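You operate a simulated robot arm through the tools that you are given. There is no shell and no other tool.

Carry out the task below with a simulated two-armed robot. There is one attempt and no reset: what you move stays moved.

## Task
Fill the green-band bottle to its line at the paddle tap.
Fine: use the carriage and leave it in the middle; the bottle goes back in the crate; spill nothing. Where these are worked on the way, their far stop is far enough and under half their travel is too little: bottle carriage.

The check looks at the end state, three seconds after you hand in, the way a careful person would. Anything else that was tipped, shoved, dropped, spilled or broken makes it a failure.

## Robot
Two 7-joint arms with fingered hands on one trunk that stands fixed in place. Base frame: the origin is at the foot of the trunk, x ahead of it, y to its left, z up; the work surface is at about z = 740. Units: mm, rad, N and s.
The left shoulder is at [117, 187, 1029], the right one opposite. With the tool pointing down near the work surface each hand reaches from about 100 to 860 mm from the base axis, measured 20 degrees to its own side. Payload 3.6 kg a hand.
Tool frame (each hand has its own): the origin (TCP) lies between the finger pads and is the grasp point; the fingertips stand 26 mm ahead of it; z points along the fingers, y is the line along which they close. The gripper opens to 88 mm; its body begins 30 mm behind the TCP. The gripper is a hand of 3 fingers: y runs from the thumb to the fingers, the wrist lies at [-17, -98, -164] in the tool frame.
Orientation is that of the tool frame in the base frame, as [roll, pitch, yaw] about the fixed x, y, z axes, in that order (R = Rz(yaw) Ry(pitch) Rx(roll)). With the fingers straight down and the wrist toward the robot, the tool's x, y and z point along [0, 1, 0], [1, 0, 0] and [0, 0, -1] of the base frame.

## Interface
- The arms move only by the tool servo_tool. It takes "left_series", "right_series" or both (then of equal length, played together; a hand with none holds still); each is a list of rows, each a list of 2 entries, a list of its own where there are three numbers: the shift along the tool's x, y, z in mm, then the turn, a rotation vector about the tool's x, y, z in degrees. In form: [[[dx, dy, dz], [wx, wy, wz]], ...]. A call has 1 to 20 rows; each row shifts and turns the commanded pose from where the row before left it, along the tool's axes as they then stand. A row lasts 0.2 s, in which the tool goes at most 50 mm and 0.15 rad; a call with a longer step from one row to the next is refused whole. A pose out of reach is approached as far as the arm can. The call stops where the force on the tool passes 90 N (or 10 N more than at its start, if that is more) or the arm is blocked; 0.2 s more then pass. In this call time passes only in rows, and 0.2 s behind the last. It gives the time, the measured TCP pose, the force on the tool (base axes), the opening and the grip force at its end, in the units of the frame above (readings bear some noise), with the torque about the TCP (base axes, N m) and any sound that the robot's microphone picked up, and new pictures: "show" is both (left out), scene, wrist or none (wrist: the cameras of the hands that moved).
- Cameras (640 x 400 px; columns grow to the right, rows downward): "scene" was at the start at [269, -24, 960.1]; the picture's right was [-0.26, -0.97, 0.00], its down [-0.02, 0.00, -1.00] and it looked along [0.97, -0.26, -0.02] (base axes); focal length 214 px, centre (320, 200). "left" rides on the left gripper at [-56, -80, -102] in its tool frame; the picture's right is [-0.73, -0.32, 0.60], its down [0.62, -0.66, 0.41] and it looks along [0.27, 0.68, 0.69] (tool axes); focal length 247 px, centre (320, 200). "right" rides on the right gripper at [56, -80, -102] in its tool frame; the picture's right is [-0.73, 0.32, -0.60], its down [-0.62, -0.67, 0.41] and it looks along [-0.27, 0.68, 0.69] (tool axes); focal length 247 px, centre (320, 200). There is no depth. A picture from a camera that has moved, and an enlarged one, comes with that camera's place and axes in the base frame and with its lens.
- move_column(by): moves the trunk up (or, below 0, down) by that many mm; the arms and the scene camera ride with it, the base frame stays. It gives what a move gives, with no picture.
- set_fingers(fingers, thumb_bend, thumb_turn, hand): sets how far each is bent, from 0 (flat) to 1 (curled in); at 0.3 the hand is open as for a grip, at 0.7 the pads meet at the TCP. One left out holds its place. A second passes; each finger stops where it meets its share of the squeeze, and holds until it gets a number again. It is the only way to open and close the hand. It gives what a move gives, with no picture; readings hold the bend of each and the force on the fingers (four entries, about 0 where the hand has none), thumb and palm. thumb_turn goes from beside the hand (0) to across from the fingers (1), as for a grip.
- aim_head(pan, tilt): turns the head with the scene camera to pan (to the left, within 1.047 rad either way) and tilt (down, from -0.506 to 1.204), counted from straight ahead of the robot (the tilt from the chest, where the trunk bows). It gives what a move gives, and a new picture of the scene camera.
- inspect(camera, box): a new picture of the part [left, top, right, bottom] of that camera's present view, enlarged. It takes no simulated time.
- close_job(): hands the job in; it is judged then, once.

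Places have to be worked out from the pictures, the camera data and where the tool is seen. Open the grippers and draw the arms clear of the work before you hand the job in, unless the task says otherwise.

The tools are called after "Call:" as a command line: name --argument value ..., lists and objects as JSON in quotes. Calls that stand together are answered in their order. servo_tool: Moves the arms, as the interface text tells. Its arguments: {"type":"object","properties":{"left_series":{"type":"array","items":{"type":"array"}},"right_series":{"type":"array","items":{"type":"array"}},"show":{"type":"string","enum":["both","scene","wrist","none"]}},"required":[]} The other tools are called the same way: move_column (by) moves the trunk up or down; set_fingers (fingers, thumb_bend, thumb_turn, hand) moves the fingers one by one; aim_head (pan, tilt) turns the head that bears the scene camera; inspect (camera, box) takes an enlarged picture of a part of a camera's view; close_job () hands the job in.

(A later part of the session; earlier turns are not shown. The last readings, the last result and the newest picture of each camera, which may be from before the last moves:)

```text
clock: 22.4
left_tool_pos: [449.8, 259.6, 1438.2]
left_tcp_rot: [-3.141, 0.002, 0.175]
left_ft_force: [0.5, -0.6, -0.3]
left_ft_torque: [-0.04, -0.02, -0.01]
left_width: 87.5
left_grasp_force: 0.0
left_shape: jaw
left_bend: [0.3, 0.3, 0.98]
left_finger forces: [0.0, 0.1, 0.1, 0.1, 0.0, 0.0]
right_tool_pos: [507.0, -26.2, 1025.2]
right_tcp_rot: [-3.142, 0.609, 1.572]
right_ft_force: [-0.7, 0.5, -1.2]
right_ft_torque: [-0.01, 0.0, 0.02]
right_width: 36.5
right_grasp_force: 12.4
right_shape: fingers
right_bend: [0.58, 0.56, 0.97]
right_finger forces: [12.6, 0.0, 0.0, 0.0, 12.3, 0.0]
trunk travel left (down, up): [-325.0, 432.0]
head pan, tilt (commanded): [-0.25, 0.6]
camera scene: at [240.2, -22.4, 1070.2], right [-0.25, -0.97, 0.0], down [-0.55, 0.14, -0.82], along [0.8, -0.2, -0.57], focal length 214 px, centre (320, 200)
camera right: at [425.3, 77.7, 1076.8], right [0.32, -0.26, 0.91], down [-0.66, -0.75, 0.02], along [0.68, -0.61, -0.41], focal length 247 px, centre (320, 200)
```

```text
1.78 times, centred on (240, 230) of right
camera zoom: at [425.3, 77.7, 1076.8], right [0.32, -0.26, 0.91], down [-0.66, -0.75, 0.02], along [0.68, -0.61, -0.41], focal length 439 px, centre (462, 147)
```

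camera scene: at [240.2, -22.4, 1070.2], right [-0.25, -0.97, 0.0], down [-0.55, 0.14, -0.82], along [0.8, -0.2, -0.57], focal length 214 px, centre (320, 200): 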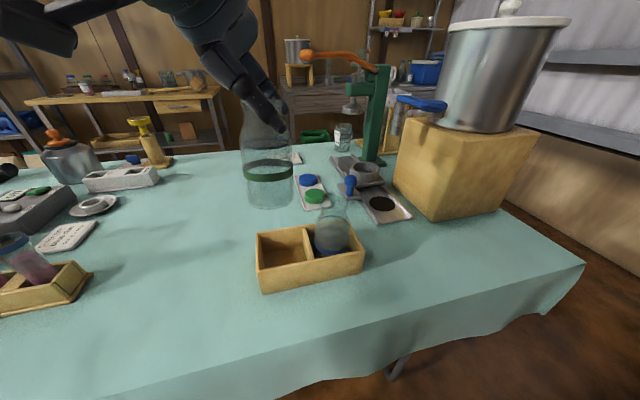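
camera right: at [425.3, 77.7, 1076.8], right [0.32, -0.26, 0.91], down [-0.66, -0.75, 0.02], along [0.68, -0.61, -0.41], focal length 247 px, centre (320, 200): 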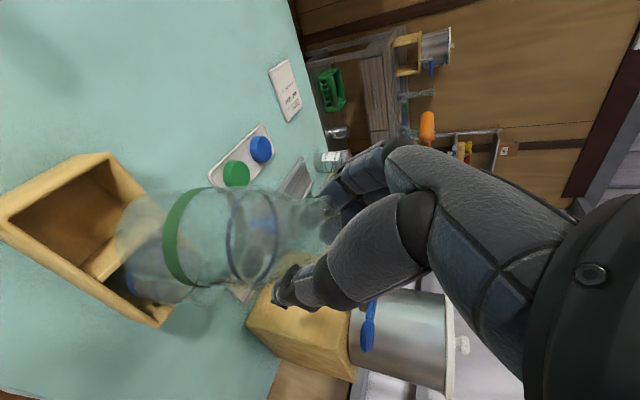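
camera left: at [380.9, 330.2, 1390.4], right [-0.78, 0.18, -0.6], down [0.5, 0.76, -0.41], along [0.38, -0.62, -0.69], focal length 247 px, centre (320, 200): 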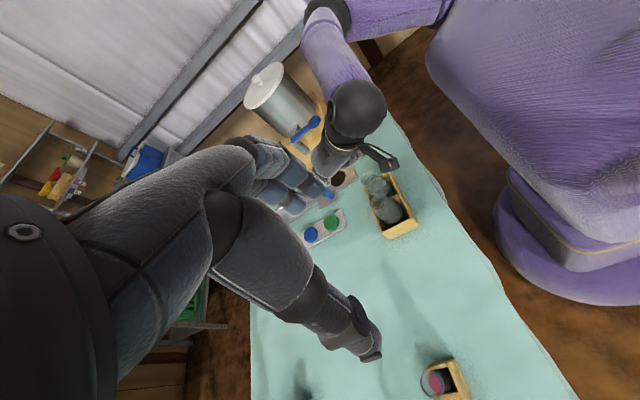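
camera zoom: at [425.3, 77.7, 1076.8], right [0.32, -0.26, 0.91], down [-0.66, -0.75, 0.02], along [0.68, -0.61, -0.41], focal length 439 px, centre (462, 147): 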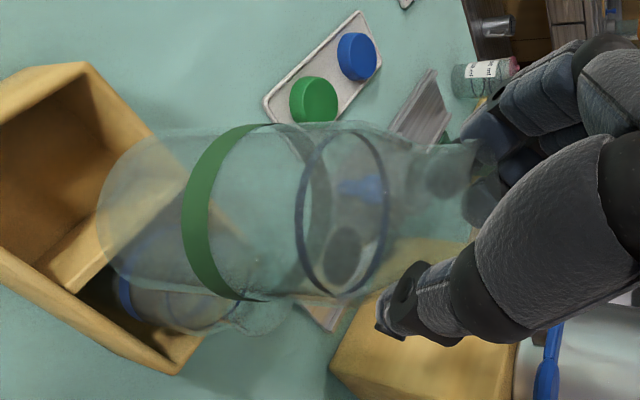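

The bottle hangs about 5° off vertical (base toward +y), and its lip is at about z = 1030, base 900. I turn the hand 5° about the closing axis to stand it upright and recheck.

Call:
servo_tool --right_series '[[[0, 0, 0], [0, -2.5, 0]], [[0, 0, 0], [0, -2.5, 0]]]' --show "none"

Call:
inspect --camera "scene" --box '[200, 80, 340, 220]'

```text
clock: 23.0
left_tool_pos: [450.6, 259.8, 1439.5]
left_tcp_rot: [3.141, 0.001, 0.175]
left_ft_force: [-0.4, -0.2, 0.2]
left_ft_torque: [0.0, 0.02, 0.01]
left_width: 87.8
left_grasp_force: 0.0
left_shape: jaw
left_bend: [0.3, 0.3, 0.98]
left_finger forces: [0.0, 0.1, 0.1, 0.0, 0.0, 0.0]
right_tool_pos: [506.3, -27.1, 1024.7]
right_tcp_rot: [3.142, 0.701, 1.571]
right_ft_force: [0.3, -0.1, -2.0]
right_ft_torque: [-0.01, -0.04, -0.01]
right_width: 36.4
right_grasp_force: 12.6
right_shape: fingers
right_bend: [0.58, 0.56, 0.97]
right_finger forces: [12.5, 0.1, 0.1, 0.1, 12.3, 0.1]
trunk travel left (down, up): [-325.0, 432.0]
head pan, tilt (commanded): [-0.25, 0.6]
```

```text
2.86 times, centred on (270, 150) of scene
camera zoom: at [240.2, -22.3, 1070.2], right [-0.25, -0.97, 0.0], down [-0.55, 0.14, -0.82], along [0.8, -0.2, -0.57], focal length 613 px, centre (463, 343)
```

zoom: 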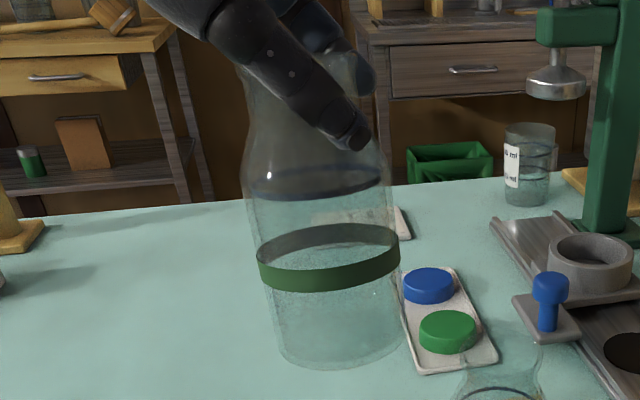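

The bottle is upright now (base centre at column 339, where a vertical bottle would put 342). I carry it level toward the carriage, stopping high above the ring at about (757, -290).

Call:
servo_tool --right_series '[[[-6, 7.5, 5], [0, 0, 0]], [[-13.5, 16.7, 11.3], [0, 0, 0]], [[-13.5, 16.7, 11.3], [0, 0, 0]], [[-13.5, 16.7, 11.3], [0, 0, 0]], [[-13.5, 16.7, 11.3], [0, 0, 0]], [[-13.5, 16.7, 11.3], [0, 0, 0]], [[-13.5, 16.7, 11.3], [0, 0, 0]], [[-13.5, 16.7, 11.3], [0, 0, 0]], [[-13.5, 16.7, 11.3], [0, 0, 0]], [[-13.5, 16.7, 11.3], [0, 0, 0]]]' --show "both"

```text
clock: 25.2
left_tool_pos: [450.8, 260.5, 1438.3]
left_tcp_rot: [-3.141, 0.001, 0.174]
left_ft_force: [-0.5, -0.5, 0.1]
left_ft_torque: [-0.01, -0.04, 0.03]
left_width: 87.7
left_grasp_force: 0.1
left_shape: jaw
left_bend: [0.3, 0.3, 0.98]
left_finger forces: [0.0, 0.1, 0.0, 0.0, 0.0, 0.0]
right_tool_pos: [664.5, -194.3, 1024.8]
right_tcp_rot: [-3.139, 0.697, 1.575]
right_ft_force: [0.6, 0.2, -1.5]
right_ft_torque: [0.01, 0.03, -0.01]
right_width: 36.7
right_grasp_force: 12.0
right_shape: fingers
right_bend: [0.58, 0.56, 0.97]
right_finger forces: [12.8, 0.1, 0.0, 0.0, 12.4, 0.0]
trunk travel left (down, up): [-325.0, 432.0]
head pan, tilt (commanded): [-0.25, 0.6]
camera scene: at [240.4, -22.6, 1070.1], right [-0.25, -0.97, 0.0], down [-0.55, 0.14, -0.82], along [0.8, -0.2, -0.57], focal length 214 px, centre (320, 200)
camera right: at [583.5, -85.0, 1067.2], right [0.32, -0.18, 0.93], down [-0.66, -0.74, 0.09], along [0.68, -0.65, -0.35], focal length 247 px, centre (320, 200)
```

scene: 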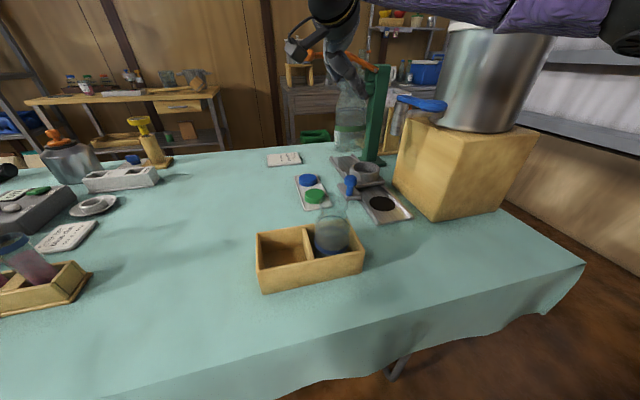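
right: 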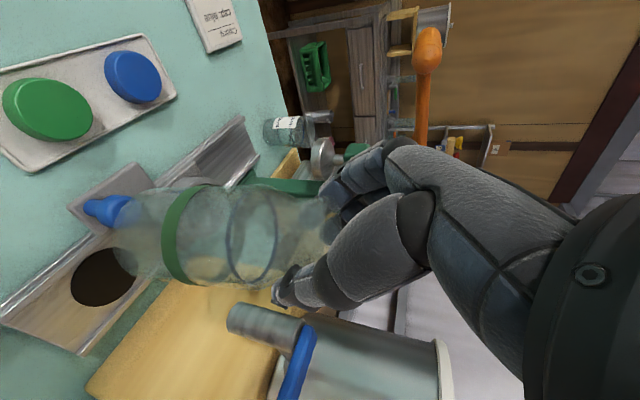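

The path is clear; the orange lever end is at about (879, -153, 1066), outside the hand's space. I continue to above the ring.

Call:
servo_tool --right_series '[[[-12.2, 15.4, 10.3], [0, 0, 0]], [[-12.2, 15.4, 10.3], [0, 0, 0]], [[-12.2, 15.4, 10.3], [0, 0, 0]], [[-12.2, 15.4, 10.3], [0, 0, 0]], [[-12.2, 15.4, 10.3], [0, 0, 0]], [[-12.2, 15.4, 10.3], [0, 0, 0]]]' --show "both"

Call:
inspect --camera "right" --box '[0, 100, 400, 350]'

Call:
inspect --camera "scene" --box '[300, 60, 480, 240]'

Call:
inspect --camera "left" --box '[200, 0, 440, 250]'

```text
clock: 26.6
left_tool_pos: [451.3, 262.2, 1438.4]
left_tcp_rot: [3.14, 0.001, 0.176]
left_ft_force: [0.2, 0.1, 0.0]
left_ft_torque: [-0.05, -0.02, -0.02]
left_width: 87.7
left_grasp_force: 0.1
left_shape: jaw
left_bend: [0.3, 0.3, 0.98]
left_finger forces: [0.0, 0.1, 0.0, 0.1, 0.0, 0.1]
right_tool_pos: [756.9, -288.8, 1024.8]
right_tcp_rot: [3.14, 0.7, 1.574]
right_ft_force: [-0.1, -0.5, -2.4]
right_ft_torque: [-0.02, -0.04, 0.0]
right_width: 36.4
right_grasp_force: 12.6
right_shape: fingers
right_bend: [0.58, 0.56, 0.97]
right_finger forces: [13.0, 0.0, 0.1, 0.1, 12.4, 0.0]
trunk travel left (down, up): [-325.0, 432.0]
head pan, tilt (commanded): [-0.25, 0.6]
camera scene: at [240.3, -22.1, 1070.2], right [-0.25, -0.97, 0.0], down [-0.55, 0.14, -0.82], along [0.8, -0.2, -0.57], focal length 214 px, centre (320, 200)
camera right: at [675.6, -179.9, 1066.8], right [0.32, -0.18, 0.93], down [-0.66, -0.74, 0.09], along [0.68, -0.65, -0.35], focal length 247 px, centre (320, 200)
```

scene: 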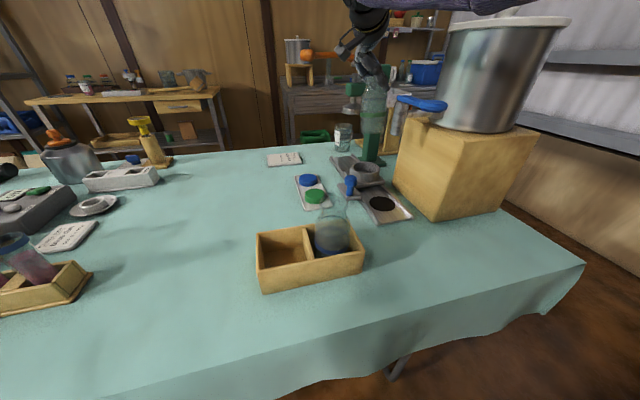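
right: 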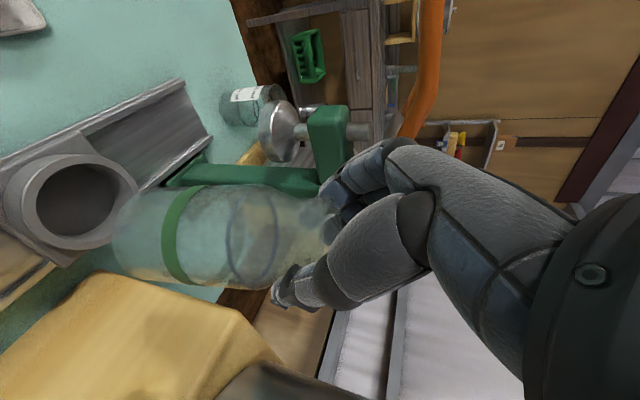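

```text
1.60 times, centred on (200, 225) of right
camera zoom: at [675.6, -179.9, 1066.8], right [0.32, -0.18, 0.93], down [-0.66, -0.74, 0.09], along [0.68, -0.65, -0.35], focal length 395 px, centre (512, 160)
```

zoom: 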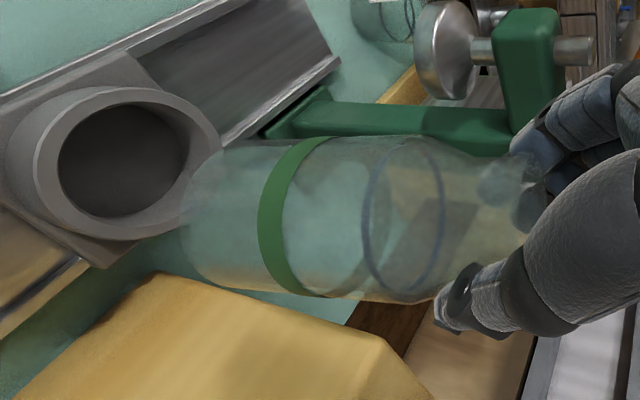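

```text
2.22 times, centred on (390, 150) of scene
camera zoom: at [240.3, -22.1, 1070.2], right [-0.25, -0.97, 0.0], down [-0.55, 0.14, -0.82], along [0.8, -0.2, -0.57], focal length 477 px, centre (164, 311)
```

zoom: 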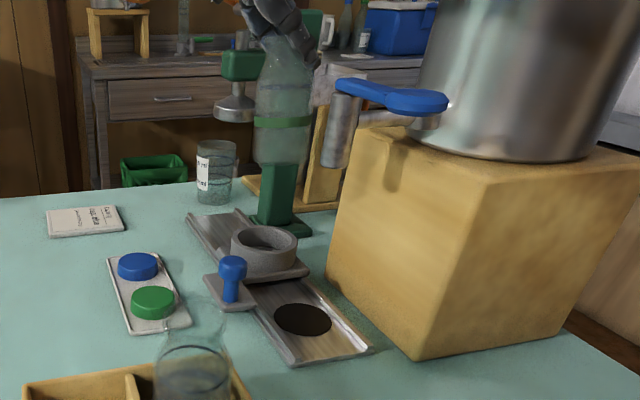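

```text
1.60 times, centred on (320, 125) of left
camera zoom: at [381.1, 330.4, 1540.5], right [-0.78, 0.18, -0.6], down [0.5, 0.76, -0.41], along [0.38, -0.62, -0.69], focal length 395 px, centre (320, 320)
```

zoom: 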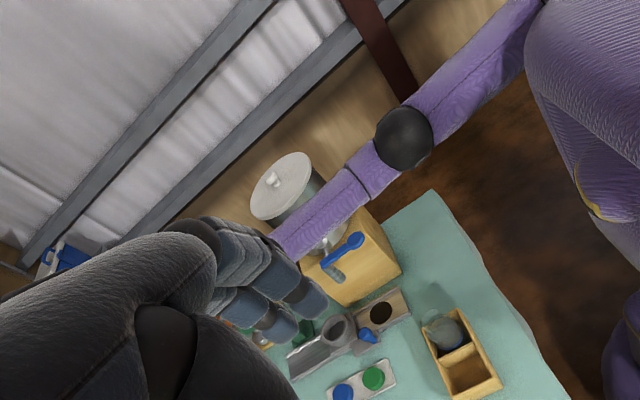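

Ring centre triangulates near (754, -286) with its top near z = 792. To keep the forearm well clear of the paddle when I go down, I raise the trunk 70 mm more; the hand rides up with it.

Call:
move_column --by 70

Call:
servo_tool --right_series '[[[12.9, 0, 15.3], [0, 0, 0]], [[12.9, 0, 15.3], [0, 0, 0]], [[12.9, 0, 15.3], [0, 0, 0]], [[12.9, 0, 15.3], [0, 0, 0]], [[12.9, 0, 15.3], [0, 0, 0]], [[12.9, 0, 15.3], [0, 0, 0]]]' --show "both"

Call:
aim_head --pan -0.5 --tilt 0.5

```text
clock: 27.7
left_tool_pos: [451.4, 259.8, 1508.5]
left_tcp_rot: [-3.141, 0.001, 0.176]
left_ft_force: [0.4, 0.0, -0.4]
left_ft_torque: [0.0, 0.02, -0.03]
left_width: 87.4
left_grasp_force: 0.1
left_shape: jaw
left_bend: [0.3, 0.3, 0.98]
left_finger forces: [0.2, 0.0, 0.0, 0.0, 0.1, 0.2]
right_tool_pos: [749.4, -290.2, 1118.2]
right_tcp_rot: [3.098, 0.699, 1.544]
right_ft_force: [0.8, 0.2, -2.1]
right_ft_torque: [0.0, 0.02, 0.02]
right_width: 36.6
right_grasp_force: 12.7
right_shape: fingers
right_bend: [0.58, 0.56, 0.97]
right_finger forces: [12.8, 0.1, 0.1, 0.1, 12.2, 0.0]
trunk travel left (down, up): [-395.0, 362.0]
head pan, tilt (commanded): [-0.25, 0.6]
```

```text
clock: 29.1
left_tool_pos: [452.3, 259.7, 1507.9]
left_tcp_rot: [-3.14, 0.003, 0.177]
left_ft_force: [-0.5, -0.2, -0.1]
left_ft_torque: [0.0, 0.03, 0.02]
left_width: 87.5
left_grasp_force: 0.1
left_shape: jaw
left_bend: [0.3, 0.3, 0.98]
left_finger forces: [0.0, 0.1, 0.0, 0.0, 0.0, 0.0]
right_tool_pos: [738.8, -293.4, 1002.0]
right_tcp_rot: [3.098, 0.698, 1.545]
right_ft_force: [1.2, -0.7, -1.6]
right_ft_torque: [0.0, -0.01, 0.0]
right_width: 36.4
right_grasp_force: 12.7
right_shape: fingers
right_bend: [0.58, 0.56, 0.97]
right_finger forces: [12.9, 0.0, 0.0, 0.0, 12.3, 0.0]
right hand out of reach, approached as far as the arm can: row 2, 4, 5
trunk travel left (down, up): [-395.0, 362.0]
head pan, tilt (commanded): [-0.25, 0.6]
camera scene: at [231.5, -23.4, 1145.1], right [-0.25, -0.97, 0.0], down [-0.55, 0.14, -0.82], along [0.8, -0.2, -0.57], focal length 214 px, centre (320, 200)
camera right: at [654.9, -184.6, 1041.1], right [0.29, -0.18, 0.94], down [-0.67, -0.74, 0.06], along [0.69, -0.65, -0.33], focal length 247 px, centre (320, 200)
```

scene: 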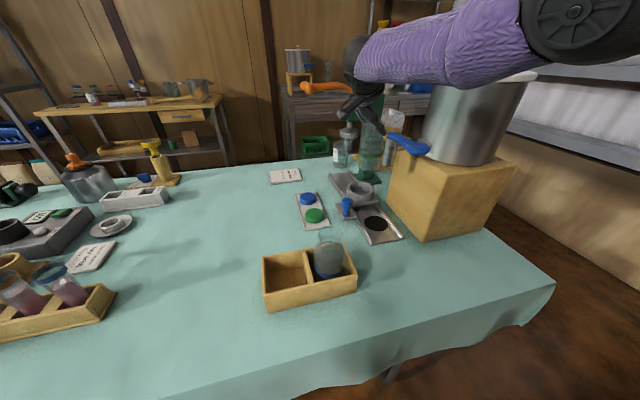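
right: 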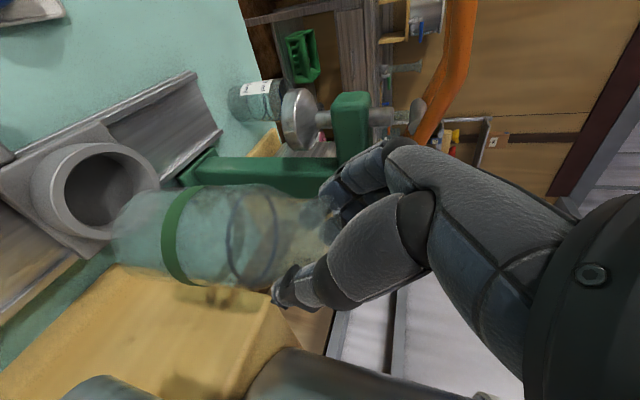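

```text
clock: 29.8
left_tool_pos: [450.1, 260.2, 1509.3]
left_tcp_rot: [3.14, 0.001, 0.178]
left_ft_force: [0.8, -0.7, 0.0]
left_ft_torque: [0.01, -0.02, 0.02]
left_width: 87.7
left_grasp_force: 0.0
left_shape: jaw
left_bend: [0.3, 0.3, 0.98]
left_finger forces: [0.0, 0.0, 0.0, 0.0, 0.0, 0.0]
right_tool_pos: [736.9, -291.9, 1002.1]
right_tcp_rot: [3.1, 0.697, 1.546]
right_ft_force: [1.1, 0.0, -1.5]
right_ft_torque: [0.04, -0.01, -0.01]
right_width: 36.1
right_grasp_force: 12.6
right_shape: fingers
right_bend: [0.58, 0.56, 0.97]
right_finger forces: [12.9, 0.0, 0.1, 0.1, 12.3, 0.0]
trunk travel left (down, up): [-395.0, 362.0]
head pan, tilt (commanded): [-0.499, 0.499]
camera scene: at [225.4, -44.1, 1154.3], right [-0.48, -0.88, 0.0], down [-0.42, 0.23, -0.88], along [0.77, -0.42, -0.48], focal length 214 px, centre (320, 200)
```

scene: 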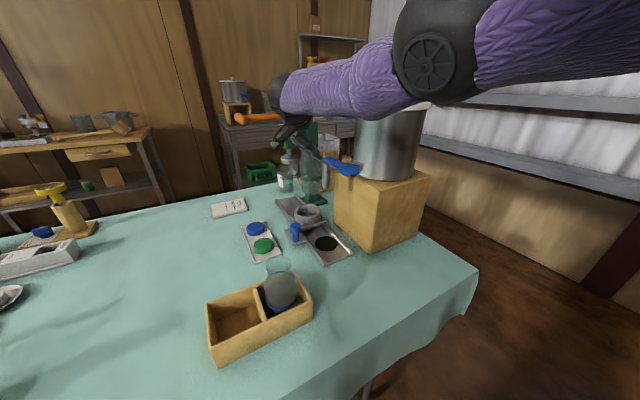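

The raise pushed the arm against a joint limit: the hand drifted about 2° and sits at x = 738, "out of reach". The wrist is bent sharply sideways, so I ease it by yawing the hand about the vertical, which keeps the bottle upright while still high above everything.

Call:
servo_tool --right_series '[[[0, 0, 0], [-3.2, 0, -3.8]], [[0, 0, 0], [-3.2, 0, -3.8]], [[0, 0, 0], [-3.2, 0, -3.8]], [[0, 0, 0], [-3.2, 0, -3.8]]]' --show "both"

```text
clock: 30.8
left_tool_pos: [451.2, 259.7, 1508.8]
left_tcp_rot: [3.141, 0.0, 0.176]
left_ft_force: [-0.2, 0.3, 0.2]
left_ft_torque: [-0.01, 0.01, 0.01]
left_width: 87.8
left_grasp_force: 0.1
left_shape: jaw
left_bend: [0.3, 0.3, 0.98]
left_finger forces: [0.0, 0.0, 0.0, 0.1, 0.0, 0.1]
right_tool_pos: [740.6, -291.2, 1002.1]
right_tcp_rot: [3.096, 0.711, 1.892]
right_ft_force: [0.5, -0.5, -2.1]
right_ft_torque: [-0.02, -0.03, 0.02]
right_width: 36.2
right_grasp_force: 12.8
right_shape: fingers
right_bend: [0.58, 0.56, 0.97]
right_finger forces: [12.9, 0.0, 0.0, 0.1, 12.2, 0.1]
trunk travel left (down, up): [-395.0, 362.0]
head pan, tilt (commanded): [-0.499, 0.499]
camera scene: at [225.3, -44.4, 1154.3], right [-0.48, -0.88, 0.0], down [-0.42, 0.23, -0.88], along [0.77, -0.42, -0.48], focal length 214 px, centre (320, 200)
camera right: at [624.9, -217.0, 1040.0], right [0.33, -0.06, 0.94], down [-0.37, -0.92, 0.07], along [0.87, -0.38, -0.32], focal length 247 px, centre (320, 200)
```

scene: 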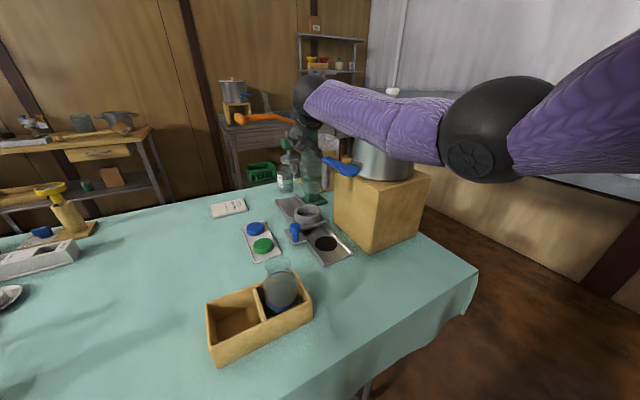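
right: 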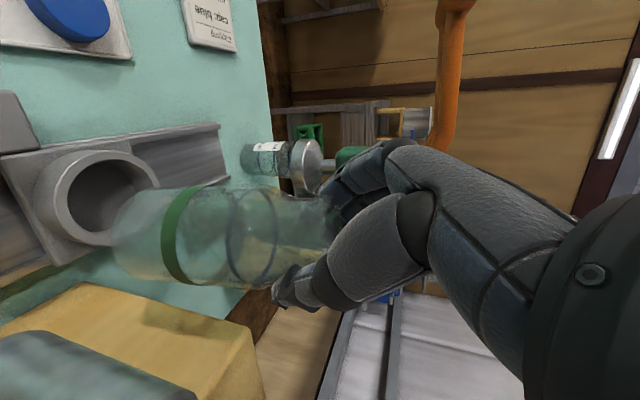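

The yaw relieved the wrist, but the elbow dropped, which would bring the forearm close to the paddle. I yaw back, rise 40 mm, and bring the trunk back down 70 mm to the height where the pose was clean.

Call:
servo_tool --right_series '[[[0, 0, 0], [3.2, 0, 3.8]], [[0, 0, 0], [3.2, 0, 3.8]], [[0, 0, 0], [3.2, 0, 3.8]], [[0, 0, 0], [3.2, 0, 3.8]], [[-12.9, 0, -15.3], [0, 0, 0]], [[-12.9, 0, -15.3], [0, 0, 0]]]' --show "scene"

Call:
move_column --by -70

Call:
aim_head --pan -0.5 --tilt 0.35

```text
clock: 32.2
left_tool_pos: [449.9, 261.3, 1509.3]
left_tcp_rot: [-3.141, -0.001, 0.176]
left_ft_force: [0.4, -0.1, 0.5]
left_ft_torque: [0.01, 0.0, 0.0]
left_width: 87.8
left_grasp_force: 0.2
left_shape: jaw
left_bend: [0.3, 0.3, 0.98]
left_finger forces: [0.0, 0.0, 0.0, 0.1, 0.1, 0.1]
right_tool_pos: [733.5, -292.0, 1044.0]
right_tcp_rot: [3.096, 0.7, 1.545]
right_ft_force: [-0.1, 0.0, -1.2]
right_ft_torque: [-0.03, -0.02, -0.02]
right_width: 36.0
right_grasp_force: 12.9
right_shape: fingers
right_bend: [0.58, 0.56, 0.97]
right_finger forces: [13.0, 0.0, 0.0, 0.0, 12.4, 0.1]
right hand out of reach, approached as far as the arm can: row 4
trunk travel left (down, up): [-395.0, 362.0]
head pan, tilt (commanded): [-0.499, 0.499]
camera scene: at [225.2, -44.0, 1154.4], right [-0.48, -0.88, 0.0], down [-0.42, 0.23, -0.88], along [0.77, -0.42, -0.48], focal length 214 px, centre (320, 200)
```

scene: 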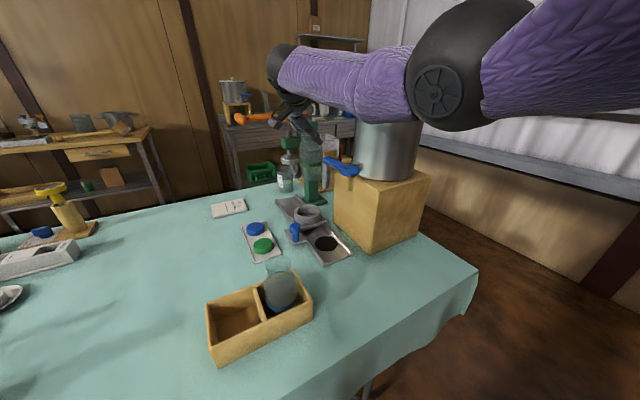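

```text
clock: 33.3
left_tool_pos: [450.0, 260.3, 1439.5]
left_tcp_rot: [3.141, 0.0, 0.177]
left_ft_force: [0.0, 0.6, 1.3]
left_ft_torque: [0.01, -0.01, 0.05]
left_width: 87.8
left_grasp_force: 0.1
left_shape: jaw
left_bend: [0.3, 0.3, 0.98]
left_finger forces: [0.1, 0.1, 0.0, 0.0, 0.1, 0.0]
right_tool_pos: [732.7, -291.8, 974.3]
right_tcp_rot: [3.094, 0.697, 1.54]
right_ft_force: [-0.2, -0.7, -1.3]
right_ft_torque: [-0.02, 0.01, -0.05]
right_width: 36.0
right_grasp_force: 12.5
right_shape: fingers
right_bend: [0.58, 0.56, 0.97]
right_finger forces: [13.1, 0.0, 0.0, 0.0, 12.2, 0.0]
trunk travel left (down, up): [-325.0, 432.0]
head pan, tilt (commanded): [-0.499, 0.499]
```

```text
clock: 34.0
left_tool_pos: [452.0, 259.9, 1438.9]
left_tcp_rot: [3.141, 0.001, 0.176]
left_ft_force: [0.7, 0.4, 0.8]
left_ft_torque: [-0.01, 0.0, -0.02]
left_width: 87.6
left_grasp_force: 0.1
left_shape: jaw
left_bend: [0.3, 0.3, 0.98]
left_finger forces: [0.0, 0.0, 0.1, 0.0, 0.0, 0.1]
right_tool_pos: [734.5, -293.2, 972.8]
right_tcp_rot: [3.097, 0.698, 1.545]
right_ft_force: [-0.5, -0.3, -1.8]
right_ft_torque: [-0.01, -0.04, 0.02]
right_width: 35.9
right_grasp_force: 12.9
right_shape: fingers
right_bend: [0.58, 0.56, 0.97]
right_finger forces: [13.0, 0.0, 0.0, 0.1, 12.4, 0.1]
trunk travel left (down, up): [-325.0, 432.0]
head pan, tilt (commanded): [-0.499, 0.351]
camera scene: at [236.5, -45.2, 1092.9], right [-0.48, -0.88, 0.0], down [-0.3, 0.16, -0.94], along [0.82, -0.45, -0.34], focal length 214 px, centre (320, 200)
```

scene: 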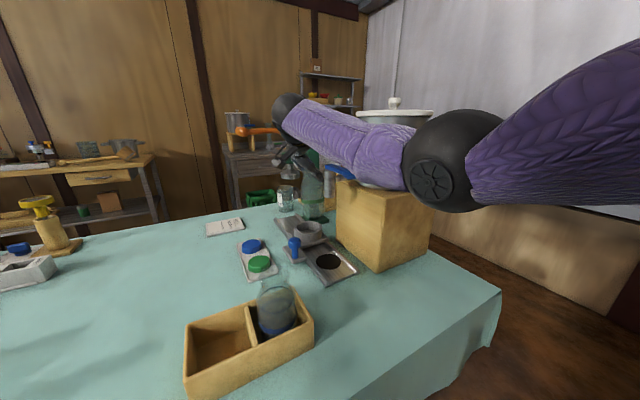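

The trunk move was clean this time and the elbow stayed at y≈-262, giving lateral clearance to the paddle. I correct the small roll error and shift +x to put the bottle over the ring.

Call:
servo_tool --right_series '[[[0, 7, 0], [1.35, 0, 0]], [[0, 7, 0], [1.35, 0, 0]], [[0, 6, 0], [0, 0, 0]]]' --show "both"

Call:
inspect --camera "right" --box '[0, 100, 400, 350]'

Call:
inspect --camera "scene" --box '[240, 120, 400, 280]'

```text
clock: 34.8
left_tool_pos: [451.2, 260.9, 1438.8]
left_tcp_rot: [3.142, 0.0, 0.175]
left_ft_force: [-0.7, -0.2, 0.2]
left_ft_torque: [-0.04, 0.01, -0.01]
left_width: 87.7
left_grasp_force: 0.0
left_shape: jaw
left_bend: [0.3, 0.3, 0.98]
left_finger forces: [0.0, 0.0, 0.0, 0.1, 0.0, 0.0]
right_tool_pos: [752.8, -292.7, 973.1]
right_tcp_rot: [-3.14, 0.697, 1.544]
right_ft_force: [1.6, 0.2, -0.8]
right_ft_torque: [-0.02, 0.03, 0.01]
right_width: 36.1
right_grasp_force: 12.6
right_shape: fingers
right_bend: [0.58, 0.56, 0.97]
right_finger forces: [13.0, 0.1, 0.0, 0.1, 12.2, 0.0]
trunk travel left (down, up): [-325.0, 432.0]
head pan, tilt (commanded): [-0.499, 0.351]
camera scene: at [236.3, -45.0, 1093.0], right [-0.48, -0.88, 0.0], down [-0.3, 0.16, -0.94], along [0.82, -0.45, -0.34], focal length 214 px, centre (320, 200)
camera right: at [675.6, -182.1, 1015.4], right [0.31, -0.19, 0.93], down [-0.69, -0.72, 0.09], along [0.66, -0.67, -0.36], focal length 247 px, centre (320, 200)
```

scene: 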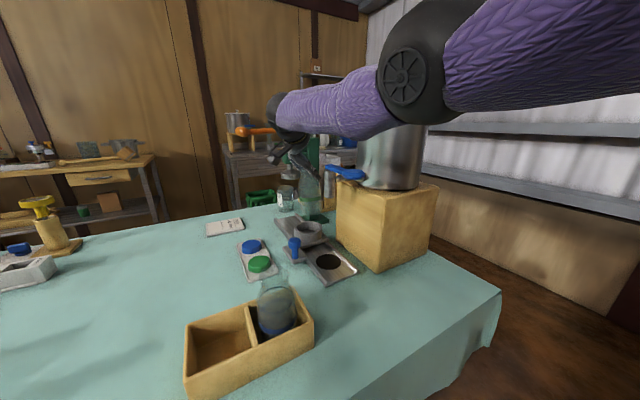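
right: 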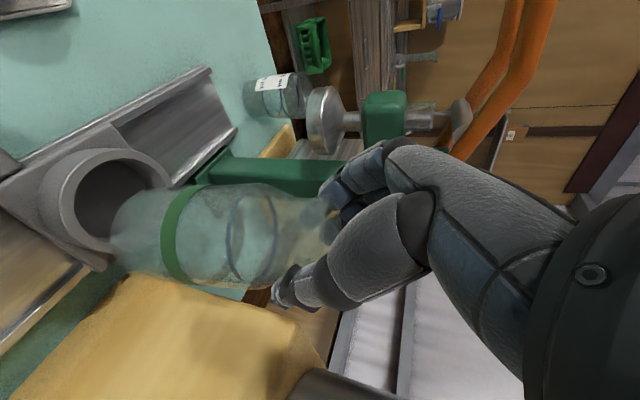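

```text
1.60 times, centred on (200, 225) of right
camera zoom: at [675.6, -182.1, 1015.4], right [0.31, -0.19, 0.93], down [-0.69, -0.72, 0.09], along [0.66, -0.67, -0.36], focal length 395 px, centre (512, 160)
```

zoom: 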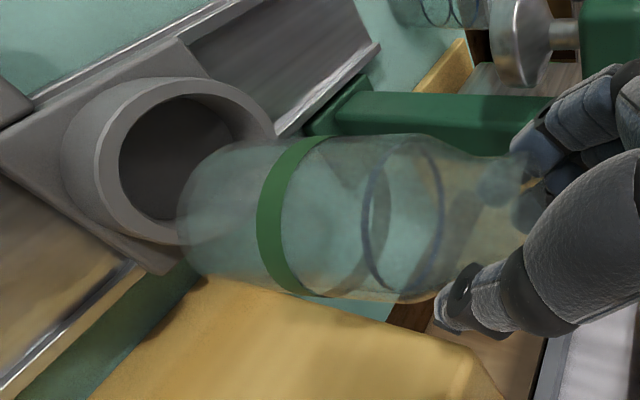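

```text
2.50 times, centred on (320, 200) of scene
camera zoom: at [236.3, -45.0, 1093.0], right [-0.48, -0.88, 0.0], down [-0.3, 0.16, -0.94], along [0.82, -0.45, -0.34], focal length 536 px, centre (320, 200)
```

zoom: 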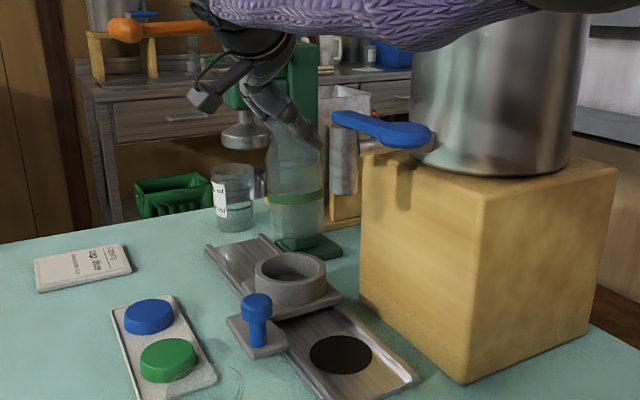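

Orientation is restored at (753, -293, 973). The base seems lower in the hand view than I reckoned, so I zoom in closely to measure the base and ring properly.

Call:
inspect --camera "scene" --box '[280, 150, 350, 250]'

Call:
inspect --camera "right" --box '[30, 130, 230, 300]'

```text
4.00 times, centred on (315, 200) of scene
camera zoom: at [236.3, -45.0, 1093.0], right [-0.48, -0.88, 0.0], down [-0.3, 0.16, -0.94], along [0.82, -0.45, -0.34], focal length 858 px, centre (340, 200)
```

zoom: 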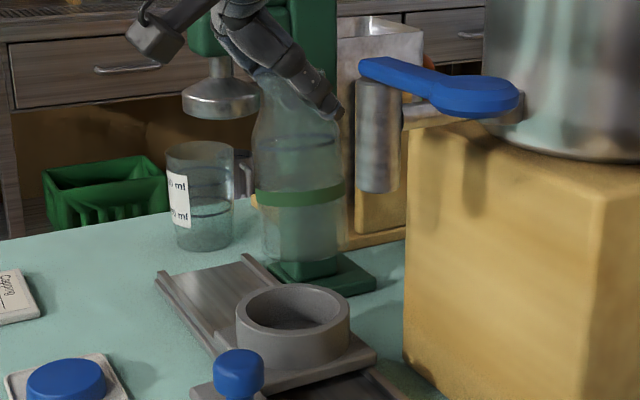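

```text
2.35 times, centred on (130, 215) of right
camera zoom: at [675.6, -182.1, 1015.4], right [0.31, -0.19, 0.93], down [-0.69, -0.72, 0.09], along [0.66, -0.67, -0.36], focal length 581 px, centre (767, 165)
```

zoom: 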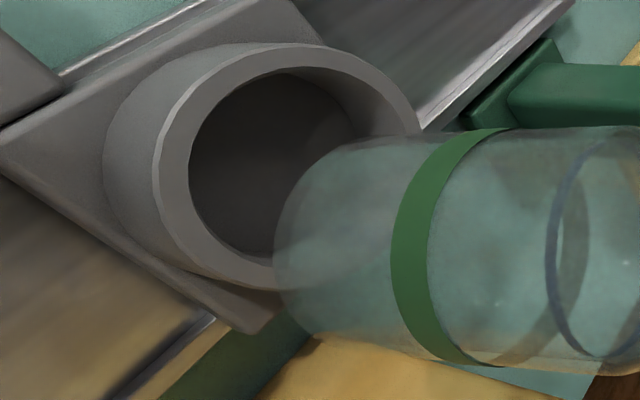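

Triangulating both views, the ring centre is at (759.5, -289.5, top 792). The bottle leans about 7°, with its base toward the robot at roughly (743, -289, 853). I rotate the hand -7° about the base y axis to straighten it and recheck.

Call:
servo_tool --right_series '[[[0, 0, 0], [-2.7, 0.1, 2.25]], [[0, 0, 0], [-2.7, 0.1, 2.25]]]' --show "none"

Call:
inspect --camera "scene" --box '[280, 150, 350, 250]'

Call:
inspect --camera "right" --box '[30, 130, 230, 300]'

```text
clock: 35.4
left_tool_pos: [450.8, 259.6, 1438.1]
left_tcp_rot: [-3.14, 0.001, 0.177]
left_ft_force: [-0.6, 0.1, 0.3]
left_ft_torque: [0.0, 0.02, 0.01]
left_width: 87.6
left_grasp_force: 0.1
left_shape: jaw
left_bend: [0.3, 0.3, 0.98]
left_finger forces: [0.1, 0.0, 0.1, 0.0, 0.0, 0.1]
right_tool_pos: [753.9, -292.9, 973.9]
right_tcp_rot: [2.986, 0.689, 1.443]
right_ft_force: [0.0, -0.3, -2.3]
right_ft_torque: [0.01, -0.02, -0.02]
right_width: 36.1
right_grasp_force: 12.3
right_shape: fingers
right_bend: [0.58, 0.56, 0.97]
right_finger forces: [12.9, 0.0, 0.0, 0.1, 12.3, 0.0]
trunk travel left (down, up): [-325.0, 432.0]
head pan, tilt (commanded): [-0.499, 0.351]
```

```text
4.00 times, centred on (315, 200) of scene
camera zoom: at [236.3, -45.2, 1093.0], right [-0.48, -0.88, 0.0], down [-0.3, 0.16, -0.94], along [0.82, -0.45, -0.34], focal length 858 px, centre (340, 200)
```

zoom: 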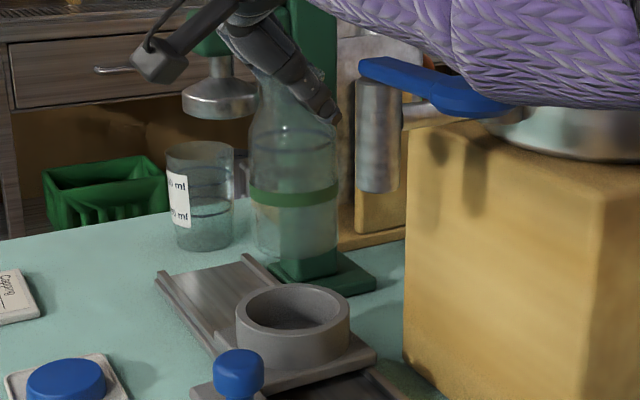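

```text
2.35 times, centred on (130, 215) of right
camera zoom: at [671.6, -182.0, 1005.7], right [0.2, -0.19, 0.96], down [-0.69, -0.72, 0.0], along [0.7, -0.67, -0.27], focal length 581 px, centre (767, 165)
```

zoom: 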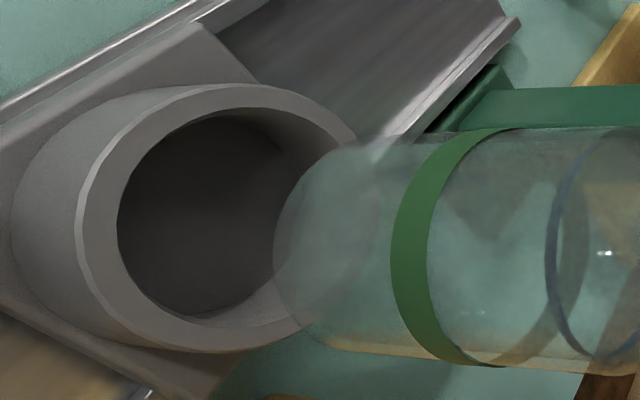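

The bottle is now vertical at about (755.5, -291) with its base at 851. The forearm has dropped into the scene view near the paddle, so I check that clearance from both viewpoints before going lower.

Call:
inspect --camera "scene" --box '[0, 0, 640, 400]'

Call:
inspect --camera "left" --box '[220, 40, 460, 280]'

```text
1.00 times, centred on (320, 200) of scene (not enlarged: the box is as wide or as high as the picture)
camera zoom: at [236.3, -45.2, 1093.0], right [-0.48, -0.88, 0.0], down [-0.3, 0.16, -0.94], along [0.82, -0.45, -0.34], focal length 214 px, centre (320, 200)
```

zoom: 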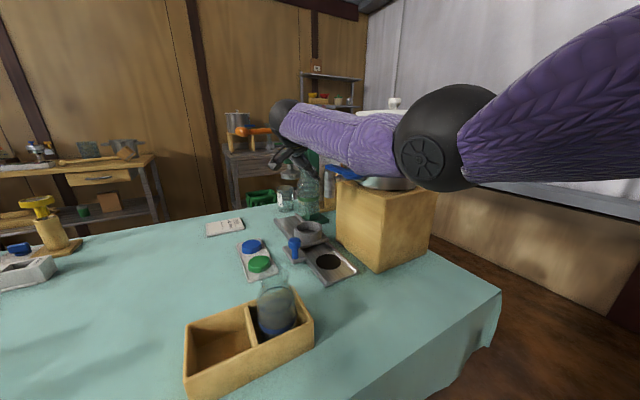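

```text
1.67 times, centred on (340, 160) of left
camera zoom: at [381.1, 329.7, 1540.6], right [-0.78, 0.18, -0.6], down [0.5, 0.76, -0.41], along [0.38, -0.62, -0.69], focal length 412 px, centre (287, 267)
```

zoom: 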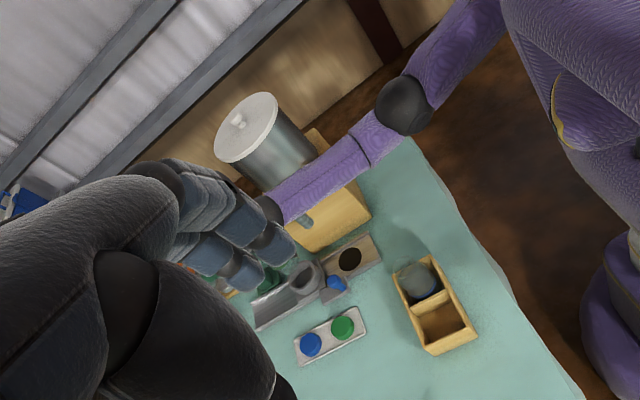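

Elbow works out at (358, -244, 1077) and the wrist at (643, -198, 1098), so the forearm is about 40 mm clear of the paddle. I nudge the bottle (+4, +1.5) over the ring centre and lower the trunk 40 mm, which also keeps the arm from straightening out.

Call:
servo_tool --right_series '[[[1.5, 3.9, -0.7], [0, 0, 0]]]' --show "none"

Call:
move_column --by -40

Call:
inspect --camera "scene" --box '[280, 130, 350, 230]'

Call:
inspect --camera "right" --box '[30, 130, 230, 300]'

Call:
inspect --camera "scene" --box '[200, 40, 520, 260]'

```text
clock: 35.8
left_tool_pos: [450.5, 260.8, 1439.0]
left_tcp_rot: [-3.14, 0.001, 0.176]
left_ft_force: [0.5, -0.5, -0.3]
left_ft_torque: [0.01, 0.0, 0.01]
left_width: 87.8
left_grasp_force: 0.1
left_shape: jaw
left_bend: [0.3, 0.3, 0.98]
left_finger forces: [0.1, 0.0, 0.1, 0.0, 0.1, 0.1]
right_tool_pos: [757.9, -292.7, 973.6]
right_tcp_rot: [2.985, 0.69, 1.443]
right_ft_force: [0.1, -0.2, -0.6]
right_ft_torque: [0.01, 0.0, -0.01]
right_width: 36.1
right_grasp_force: 13.0
right_shape: fingers
right_bend: [0.58, 0.56, 0.97]
right_finger forces: [12.9, 0.0, 0.0, 0.0, 12.3, 0.0]
trunk travel left (down, up): [-325.0, 432.0]
head pan, tilt (commanded): [-0.499, 0.351]
```

```text
clock: 36.6
left_tool_pos: [449.1, 259.6, 1400.5]
left_tcp_rot: [3.14, 0.001, 0.177]
left_ft_force: [-0.1, -0.4, 0.3]
left_ft_torque: [-0.02, 0.0, 0.0]
left_width: 87.4
left_grasp_force: 0.0
left_shape: jaw
left_bend: [0.3, 0.3, 0.98]
left_finger forces: [0.1, 0.0, 0.1, 0.0, 0.0, 0.0]
right_tool_pos: [757.8, -291.1, 934.0]
right_tcp_rot: [2.987, 0.689, 1.444]
right_ft_force: [0.4, 0.3, -1.7]
right_ft_torque: [-0.02, -0.05, 0.0]
right_width: 36.0
right_grasp_force: 13.0
right_shape: fingers
right_bend: [0.58, 0.56, 0.97]
right_finger forces: [12.9, 0.1, 0.1, 0.0, 12.4, 0.1]
trunk travel left (down, up): [-285.0, 472.0]
head pan, tilt (commanded): [-0.499, 0.351]
```

```text
4.00 times, centred on (315, 180) of scene
camera zoom: at [242.2, -45.2, 1049.8], right [-0.48, -0.88, 0.0], down [-0.3, 0.16, -0.94], along [0.82, -0.45, -0.34], focal length 858 px, centre (340, 280)
```

zoom: 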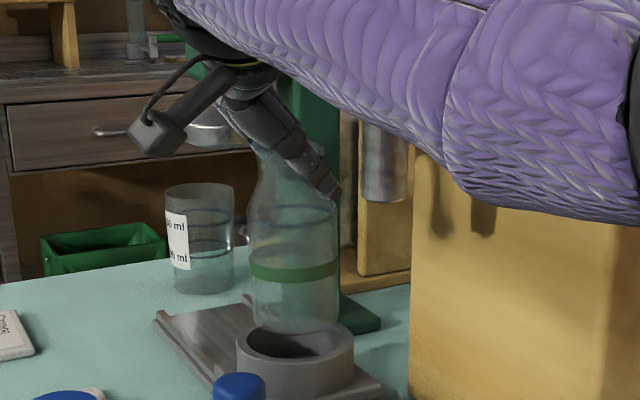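

```text
2.35 times, centred on (130, 215) of right
camera zoom: at [675.3, -180.7, 966.8], right [0.2, -0.19, 0.96], down [-0.69, -0.72, 0.0], along [0.7, -0.67, -0.27], focal length 581 px, centre (767, 165)
```

zoom: 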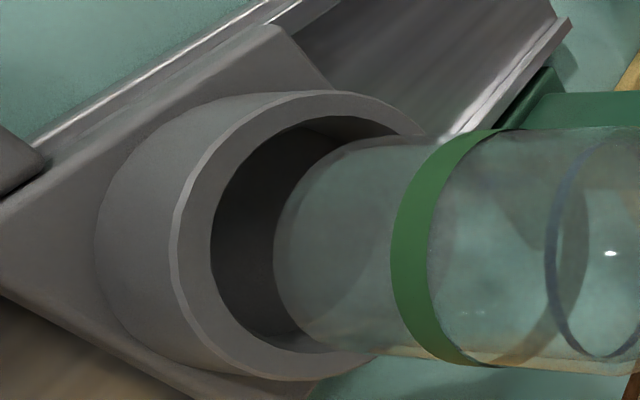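

```text
1.82 times, centred on (360, 150) of scene
camera zoom: at [242.2, -45.2, 1049.8], right [-0.48, -0.88, 0.0], down [-0.3, 0.16, -0.94], along [0.82, -0.45, -0.34], focal length 390 px, centre (247, 291)
```

zoom: 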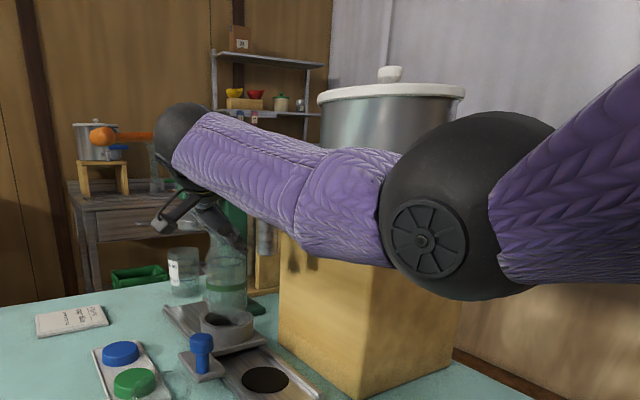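

The bottle and ring columns agree in the scene view, and the hand view suggests the bottle should go about 1.5 mm further in +x. I go down 17 mm with that correction, to just above the rim.

Call:
servo_tool --right_series '[[[3.4, -0.2, 4.5], [0, 0, 0]], [[3.4, -0.2, 4.5], [0, 0, 0]], [[3.5, -0.2, 4.6], [0, 0, 0]]]' --show "none"

Call:
inspect --camera "scene" --box '[280, 150, 350, 230]'

Call:
inspect --camera "right" --box '[30, 130, 230, 300]'

Call:
inspect --camera "left" --box '[260, 80, 420, 240]'

```text
clock: 37.4
left_tool_pos: [451.2, 260.3, 1398.9]
left_tcp_rot: [3.141, 0.003, 0.176]
left_ft_force: [-0.3, -0.6, -0.8]
left_ft_torque: [0.01, 0.02, 0.0]
left_width: 87.7
left_grasp_force: 0.1
left_shape: jaw
left_bend: [0.3, 0.3, 0.98]
left_finger forces: [0.0, 0.0, 0.0, 0.1, 0.0, 0.0]
right_tool_pos: [759.3, -291.8, 917.1]
right_tcp_rot: [2.986, 0.689, 1.443]
right_ft_force: [-0.1, 0.4, -1.9]
right_ft_torque: [0.0, 0.0, 0.02]
right_width: 36.2
right_grasp_force: 13.0
right_shape: fingers
right_bend: [0.58, 0.56, 0.97]
right_finger forces: [12.9, 0.1, 0.0, 0.0, 12.4, 0.1]
trunk travel left (down, up): [-285.0, 472.0]
head pan, tilt (commanded): [-0.499, 0.351]
```

```text
5.00 times, centred on (315, 190) of scene
camera zoom: at [242.7, -45.2, 1049.5], right [-0.48, -0.88, 0.0], down [-0.3, 0.16, -0.94], along [0.82, -0.45, -0.34], focal length 1072 px, centre (345, 250)
```

zoom: 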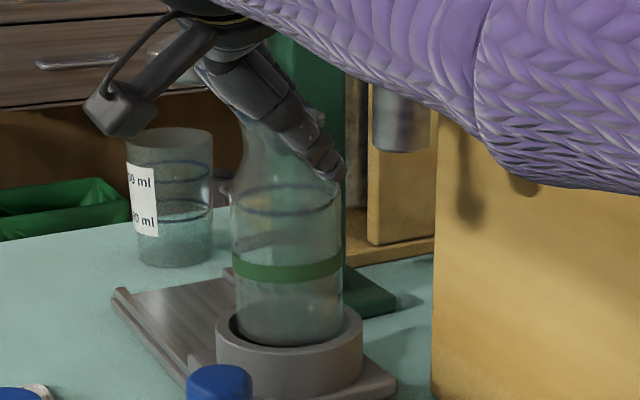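

```text
2.35 times, centred on (130, 215) of right
camera zoom: at [677.0, -181.2, 948.9], right [0.2, -0.19, 0.96], down [-0.69, -0.72, 0.0], along [0.69, -0.67, -0.27], focal length 581 px, centre (767, 165)
```

zoom: 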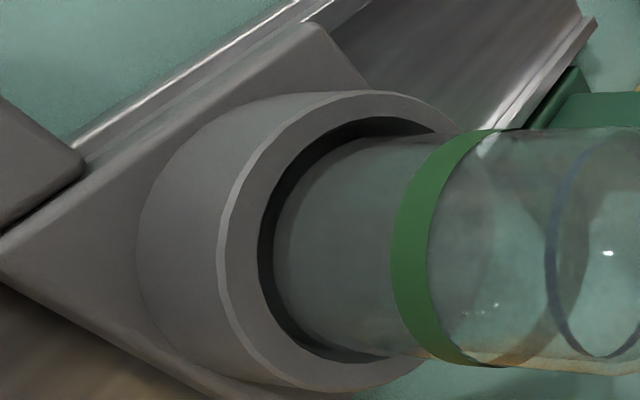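

```text
2.50 times, centred on (340, 160) of left
camera zoom: at [381.2, 329.7, 1500.5], right [-0.78, 0.18, -0.6], down [0.5, 0.76, -0.41], along [0.38, -0.62, -0.69], focal length 617 px, centre (270, 300)
```

zoom: 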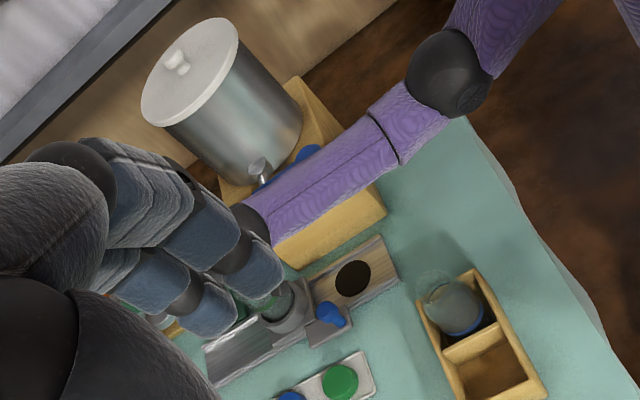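

Alignment looks right: the base sits inside the ring opening from both views, and the forearm still has lateral clearance to the paddle. I lower in small steps, watching the force.

Call:
servo_tool --right_series '[[[3.18, -0.6, 3.81], [0, 0, 0]], [[3.18, -0.6, 3.81], [0, 0, 0]]]' --show "none"

Call:
inspect --camera "right" --box '[30, 130, 230, 300]'

```text
clock: 38.0
left_tool_pos: [451.2, 259.1, 1398.3]
left_tcp_rot: [-3.141, 0.001, 0.176]
left_ft_force: [-0.1, -0.3, 0.2]
left_ft_torque: [0.02, 0.01, 0.03]
left_width: 87.6
left_grasp_force: 0.0
left_shape: jaw
left_bend: [0.3, 0.3, 0.98]
left_finger forces: [0.0, 0.1, 0.0, 0.1, 0.0, 0.0]
right_tool_pos: [759.8, -292.1, 906.7]
right_tcp_rot: [2.985, 0.689, 1.441]
right_ft_force: [0.4, 0.0, -2.5]
right_ft_torque: [0.0, -0.01, 0.0]
right_width: 35.8
right_grasp_force: 12.6
right_shape: fingers
right_bend: [0.58, 0.56, 0.97]
right_finger forces: [12.9, 0.0, 0.0, 0.0, 12.3, 0.0]
trunk travel left (down, up): [-285.0, 472.0]
head pan, tilt (commanded): [-0.499, 0.351]
```

```text
2.35 times, centred on (130, 215) of right
camera zoom: at [677.0, -181.6, 938.7], right [0.2, -0.19, 0.96], down [-0.69, -0.72, 0.0], along [0.69, -0.67, -0.27], focal length 581 px, centre (767, 165)
```

zoom: 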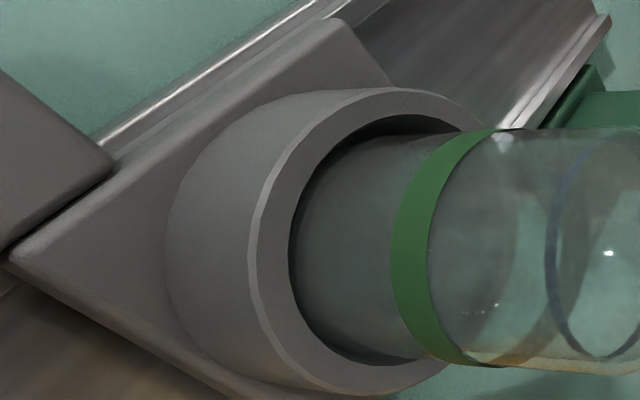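

The base has entered the ring without contact. I continue down in 5 mm steps until the force shows it seated.

Call:
servo_tool --right_series '[[[3.18, 0.1, 3.81], [0, 0, 0]], [[3.18, -0.6, 3.81], [0, 0, 0]]]' --show "none"

Call:
inspect --camera "right" --box '[30, 130, 230, 300]'

```text
clock: 38.6
left_tool_pos: [449.8, 261.0, 1398.8]
left_tcp_rot: [3.141, 0.002, 0.176]
left_ft_force: [0.8, 0.5, 0.2]
left_ft_torque: [-0.01, 0.03, 0.03]
left_width: 87.7
left_grasp_force: 0.0
left_shape: jaw
left_bend: [0.3, 0.3, 0.98]
left_finger forces: [0.0, 0.0, 0.1, 0.1, 0.0, 0.0]
right_tool_pos: [759.4, -292.9, 897.6]
right_tcp_rot: [2.985, 0.688, 1.443]
right_ft_force: [0.3, -0.3, -2.0]
right_ft_torque: [0.0, -0.01, 0.04]
right_width: 36.1
right_grasp_force: 12.7
right_shape: fingers
right_bend: [0.58, 0.56, 0.97]
right_finger forces: [12.9, 0.1, 0.0, 0.0, 12.5, 0.1]
trunk travel left (down, up): [-285.0, 472.0]
head pan, tilt (commanded): [-0.499, 0.351]
```

```text
2.35 times, centred on (130, 215) of right
camera zoom: at [677.9, -181.7, 929.1], right [0.2, -0.19, 0.96], down [-0.69, -0.72, 0.0], along [0.7, -0.67, -0.27], focal length 581 px, centre (767, 165)
```

zoom: 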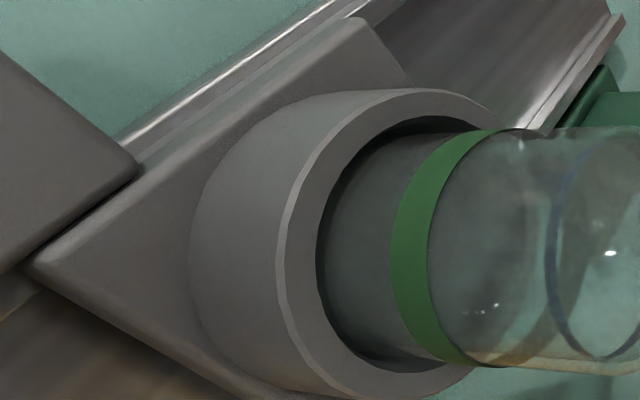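

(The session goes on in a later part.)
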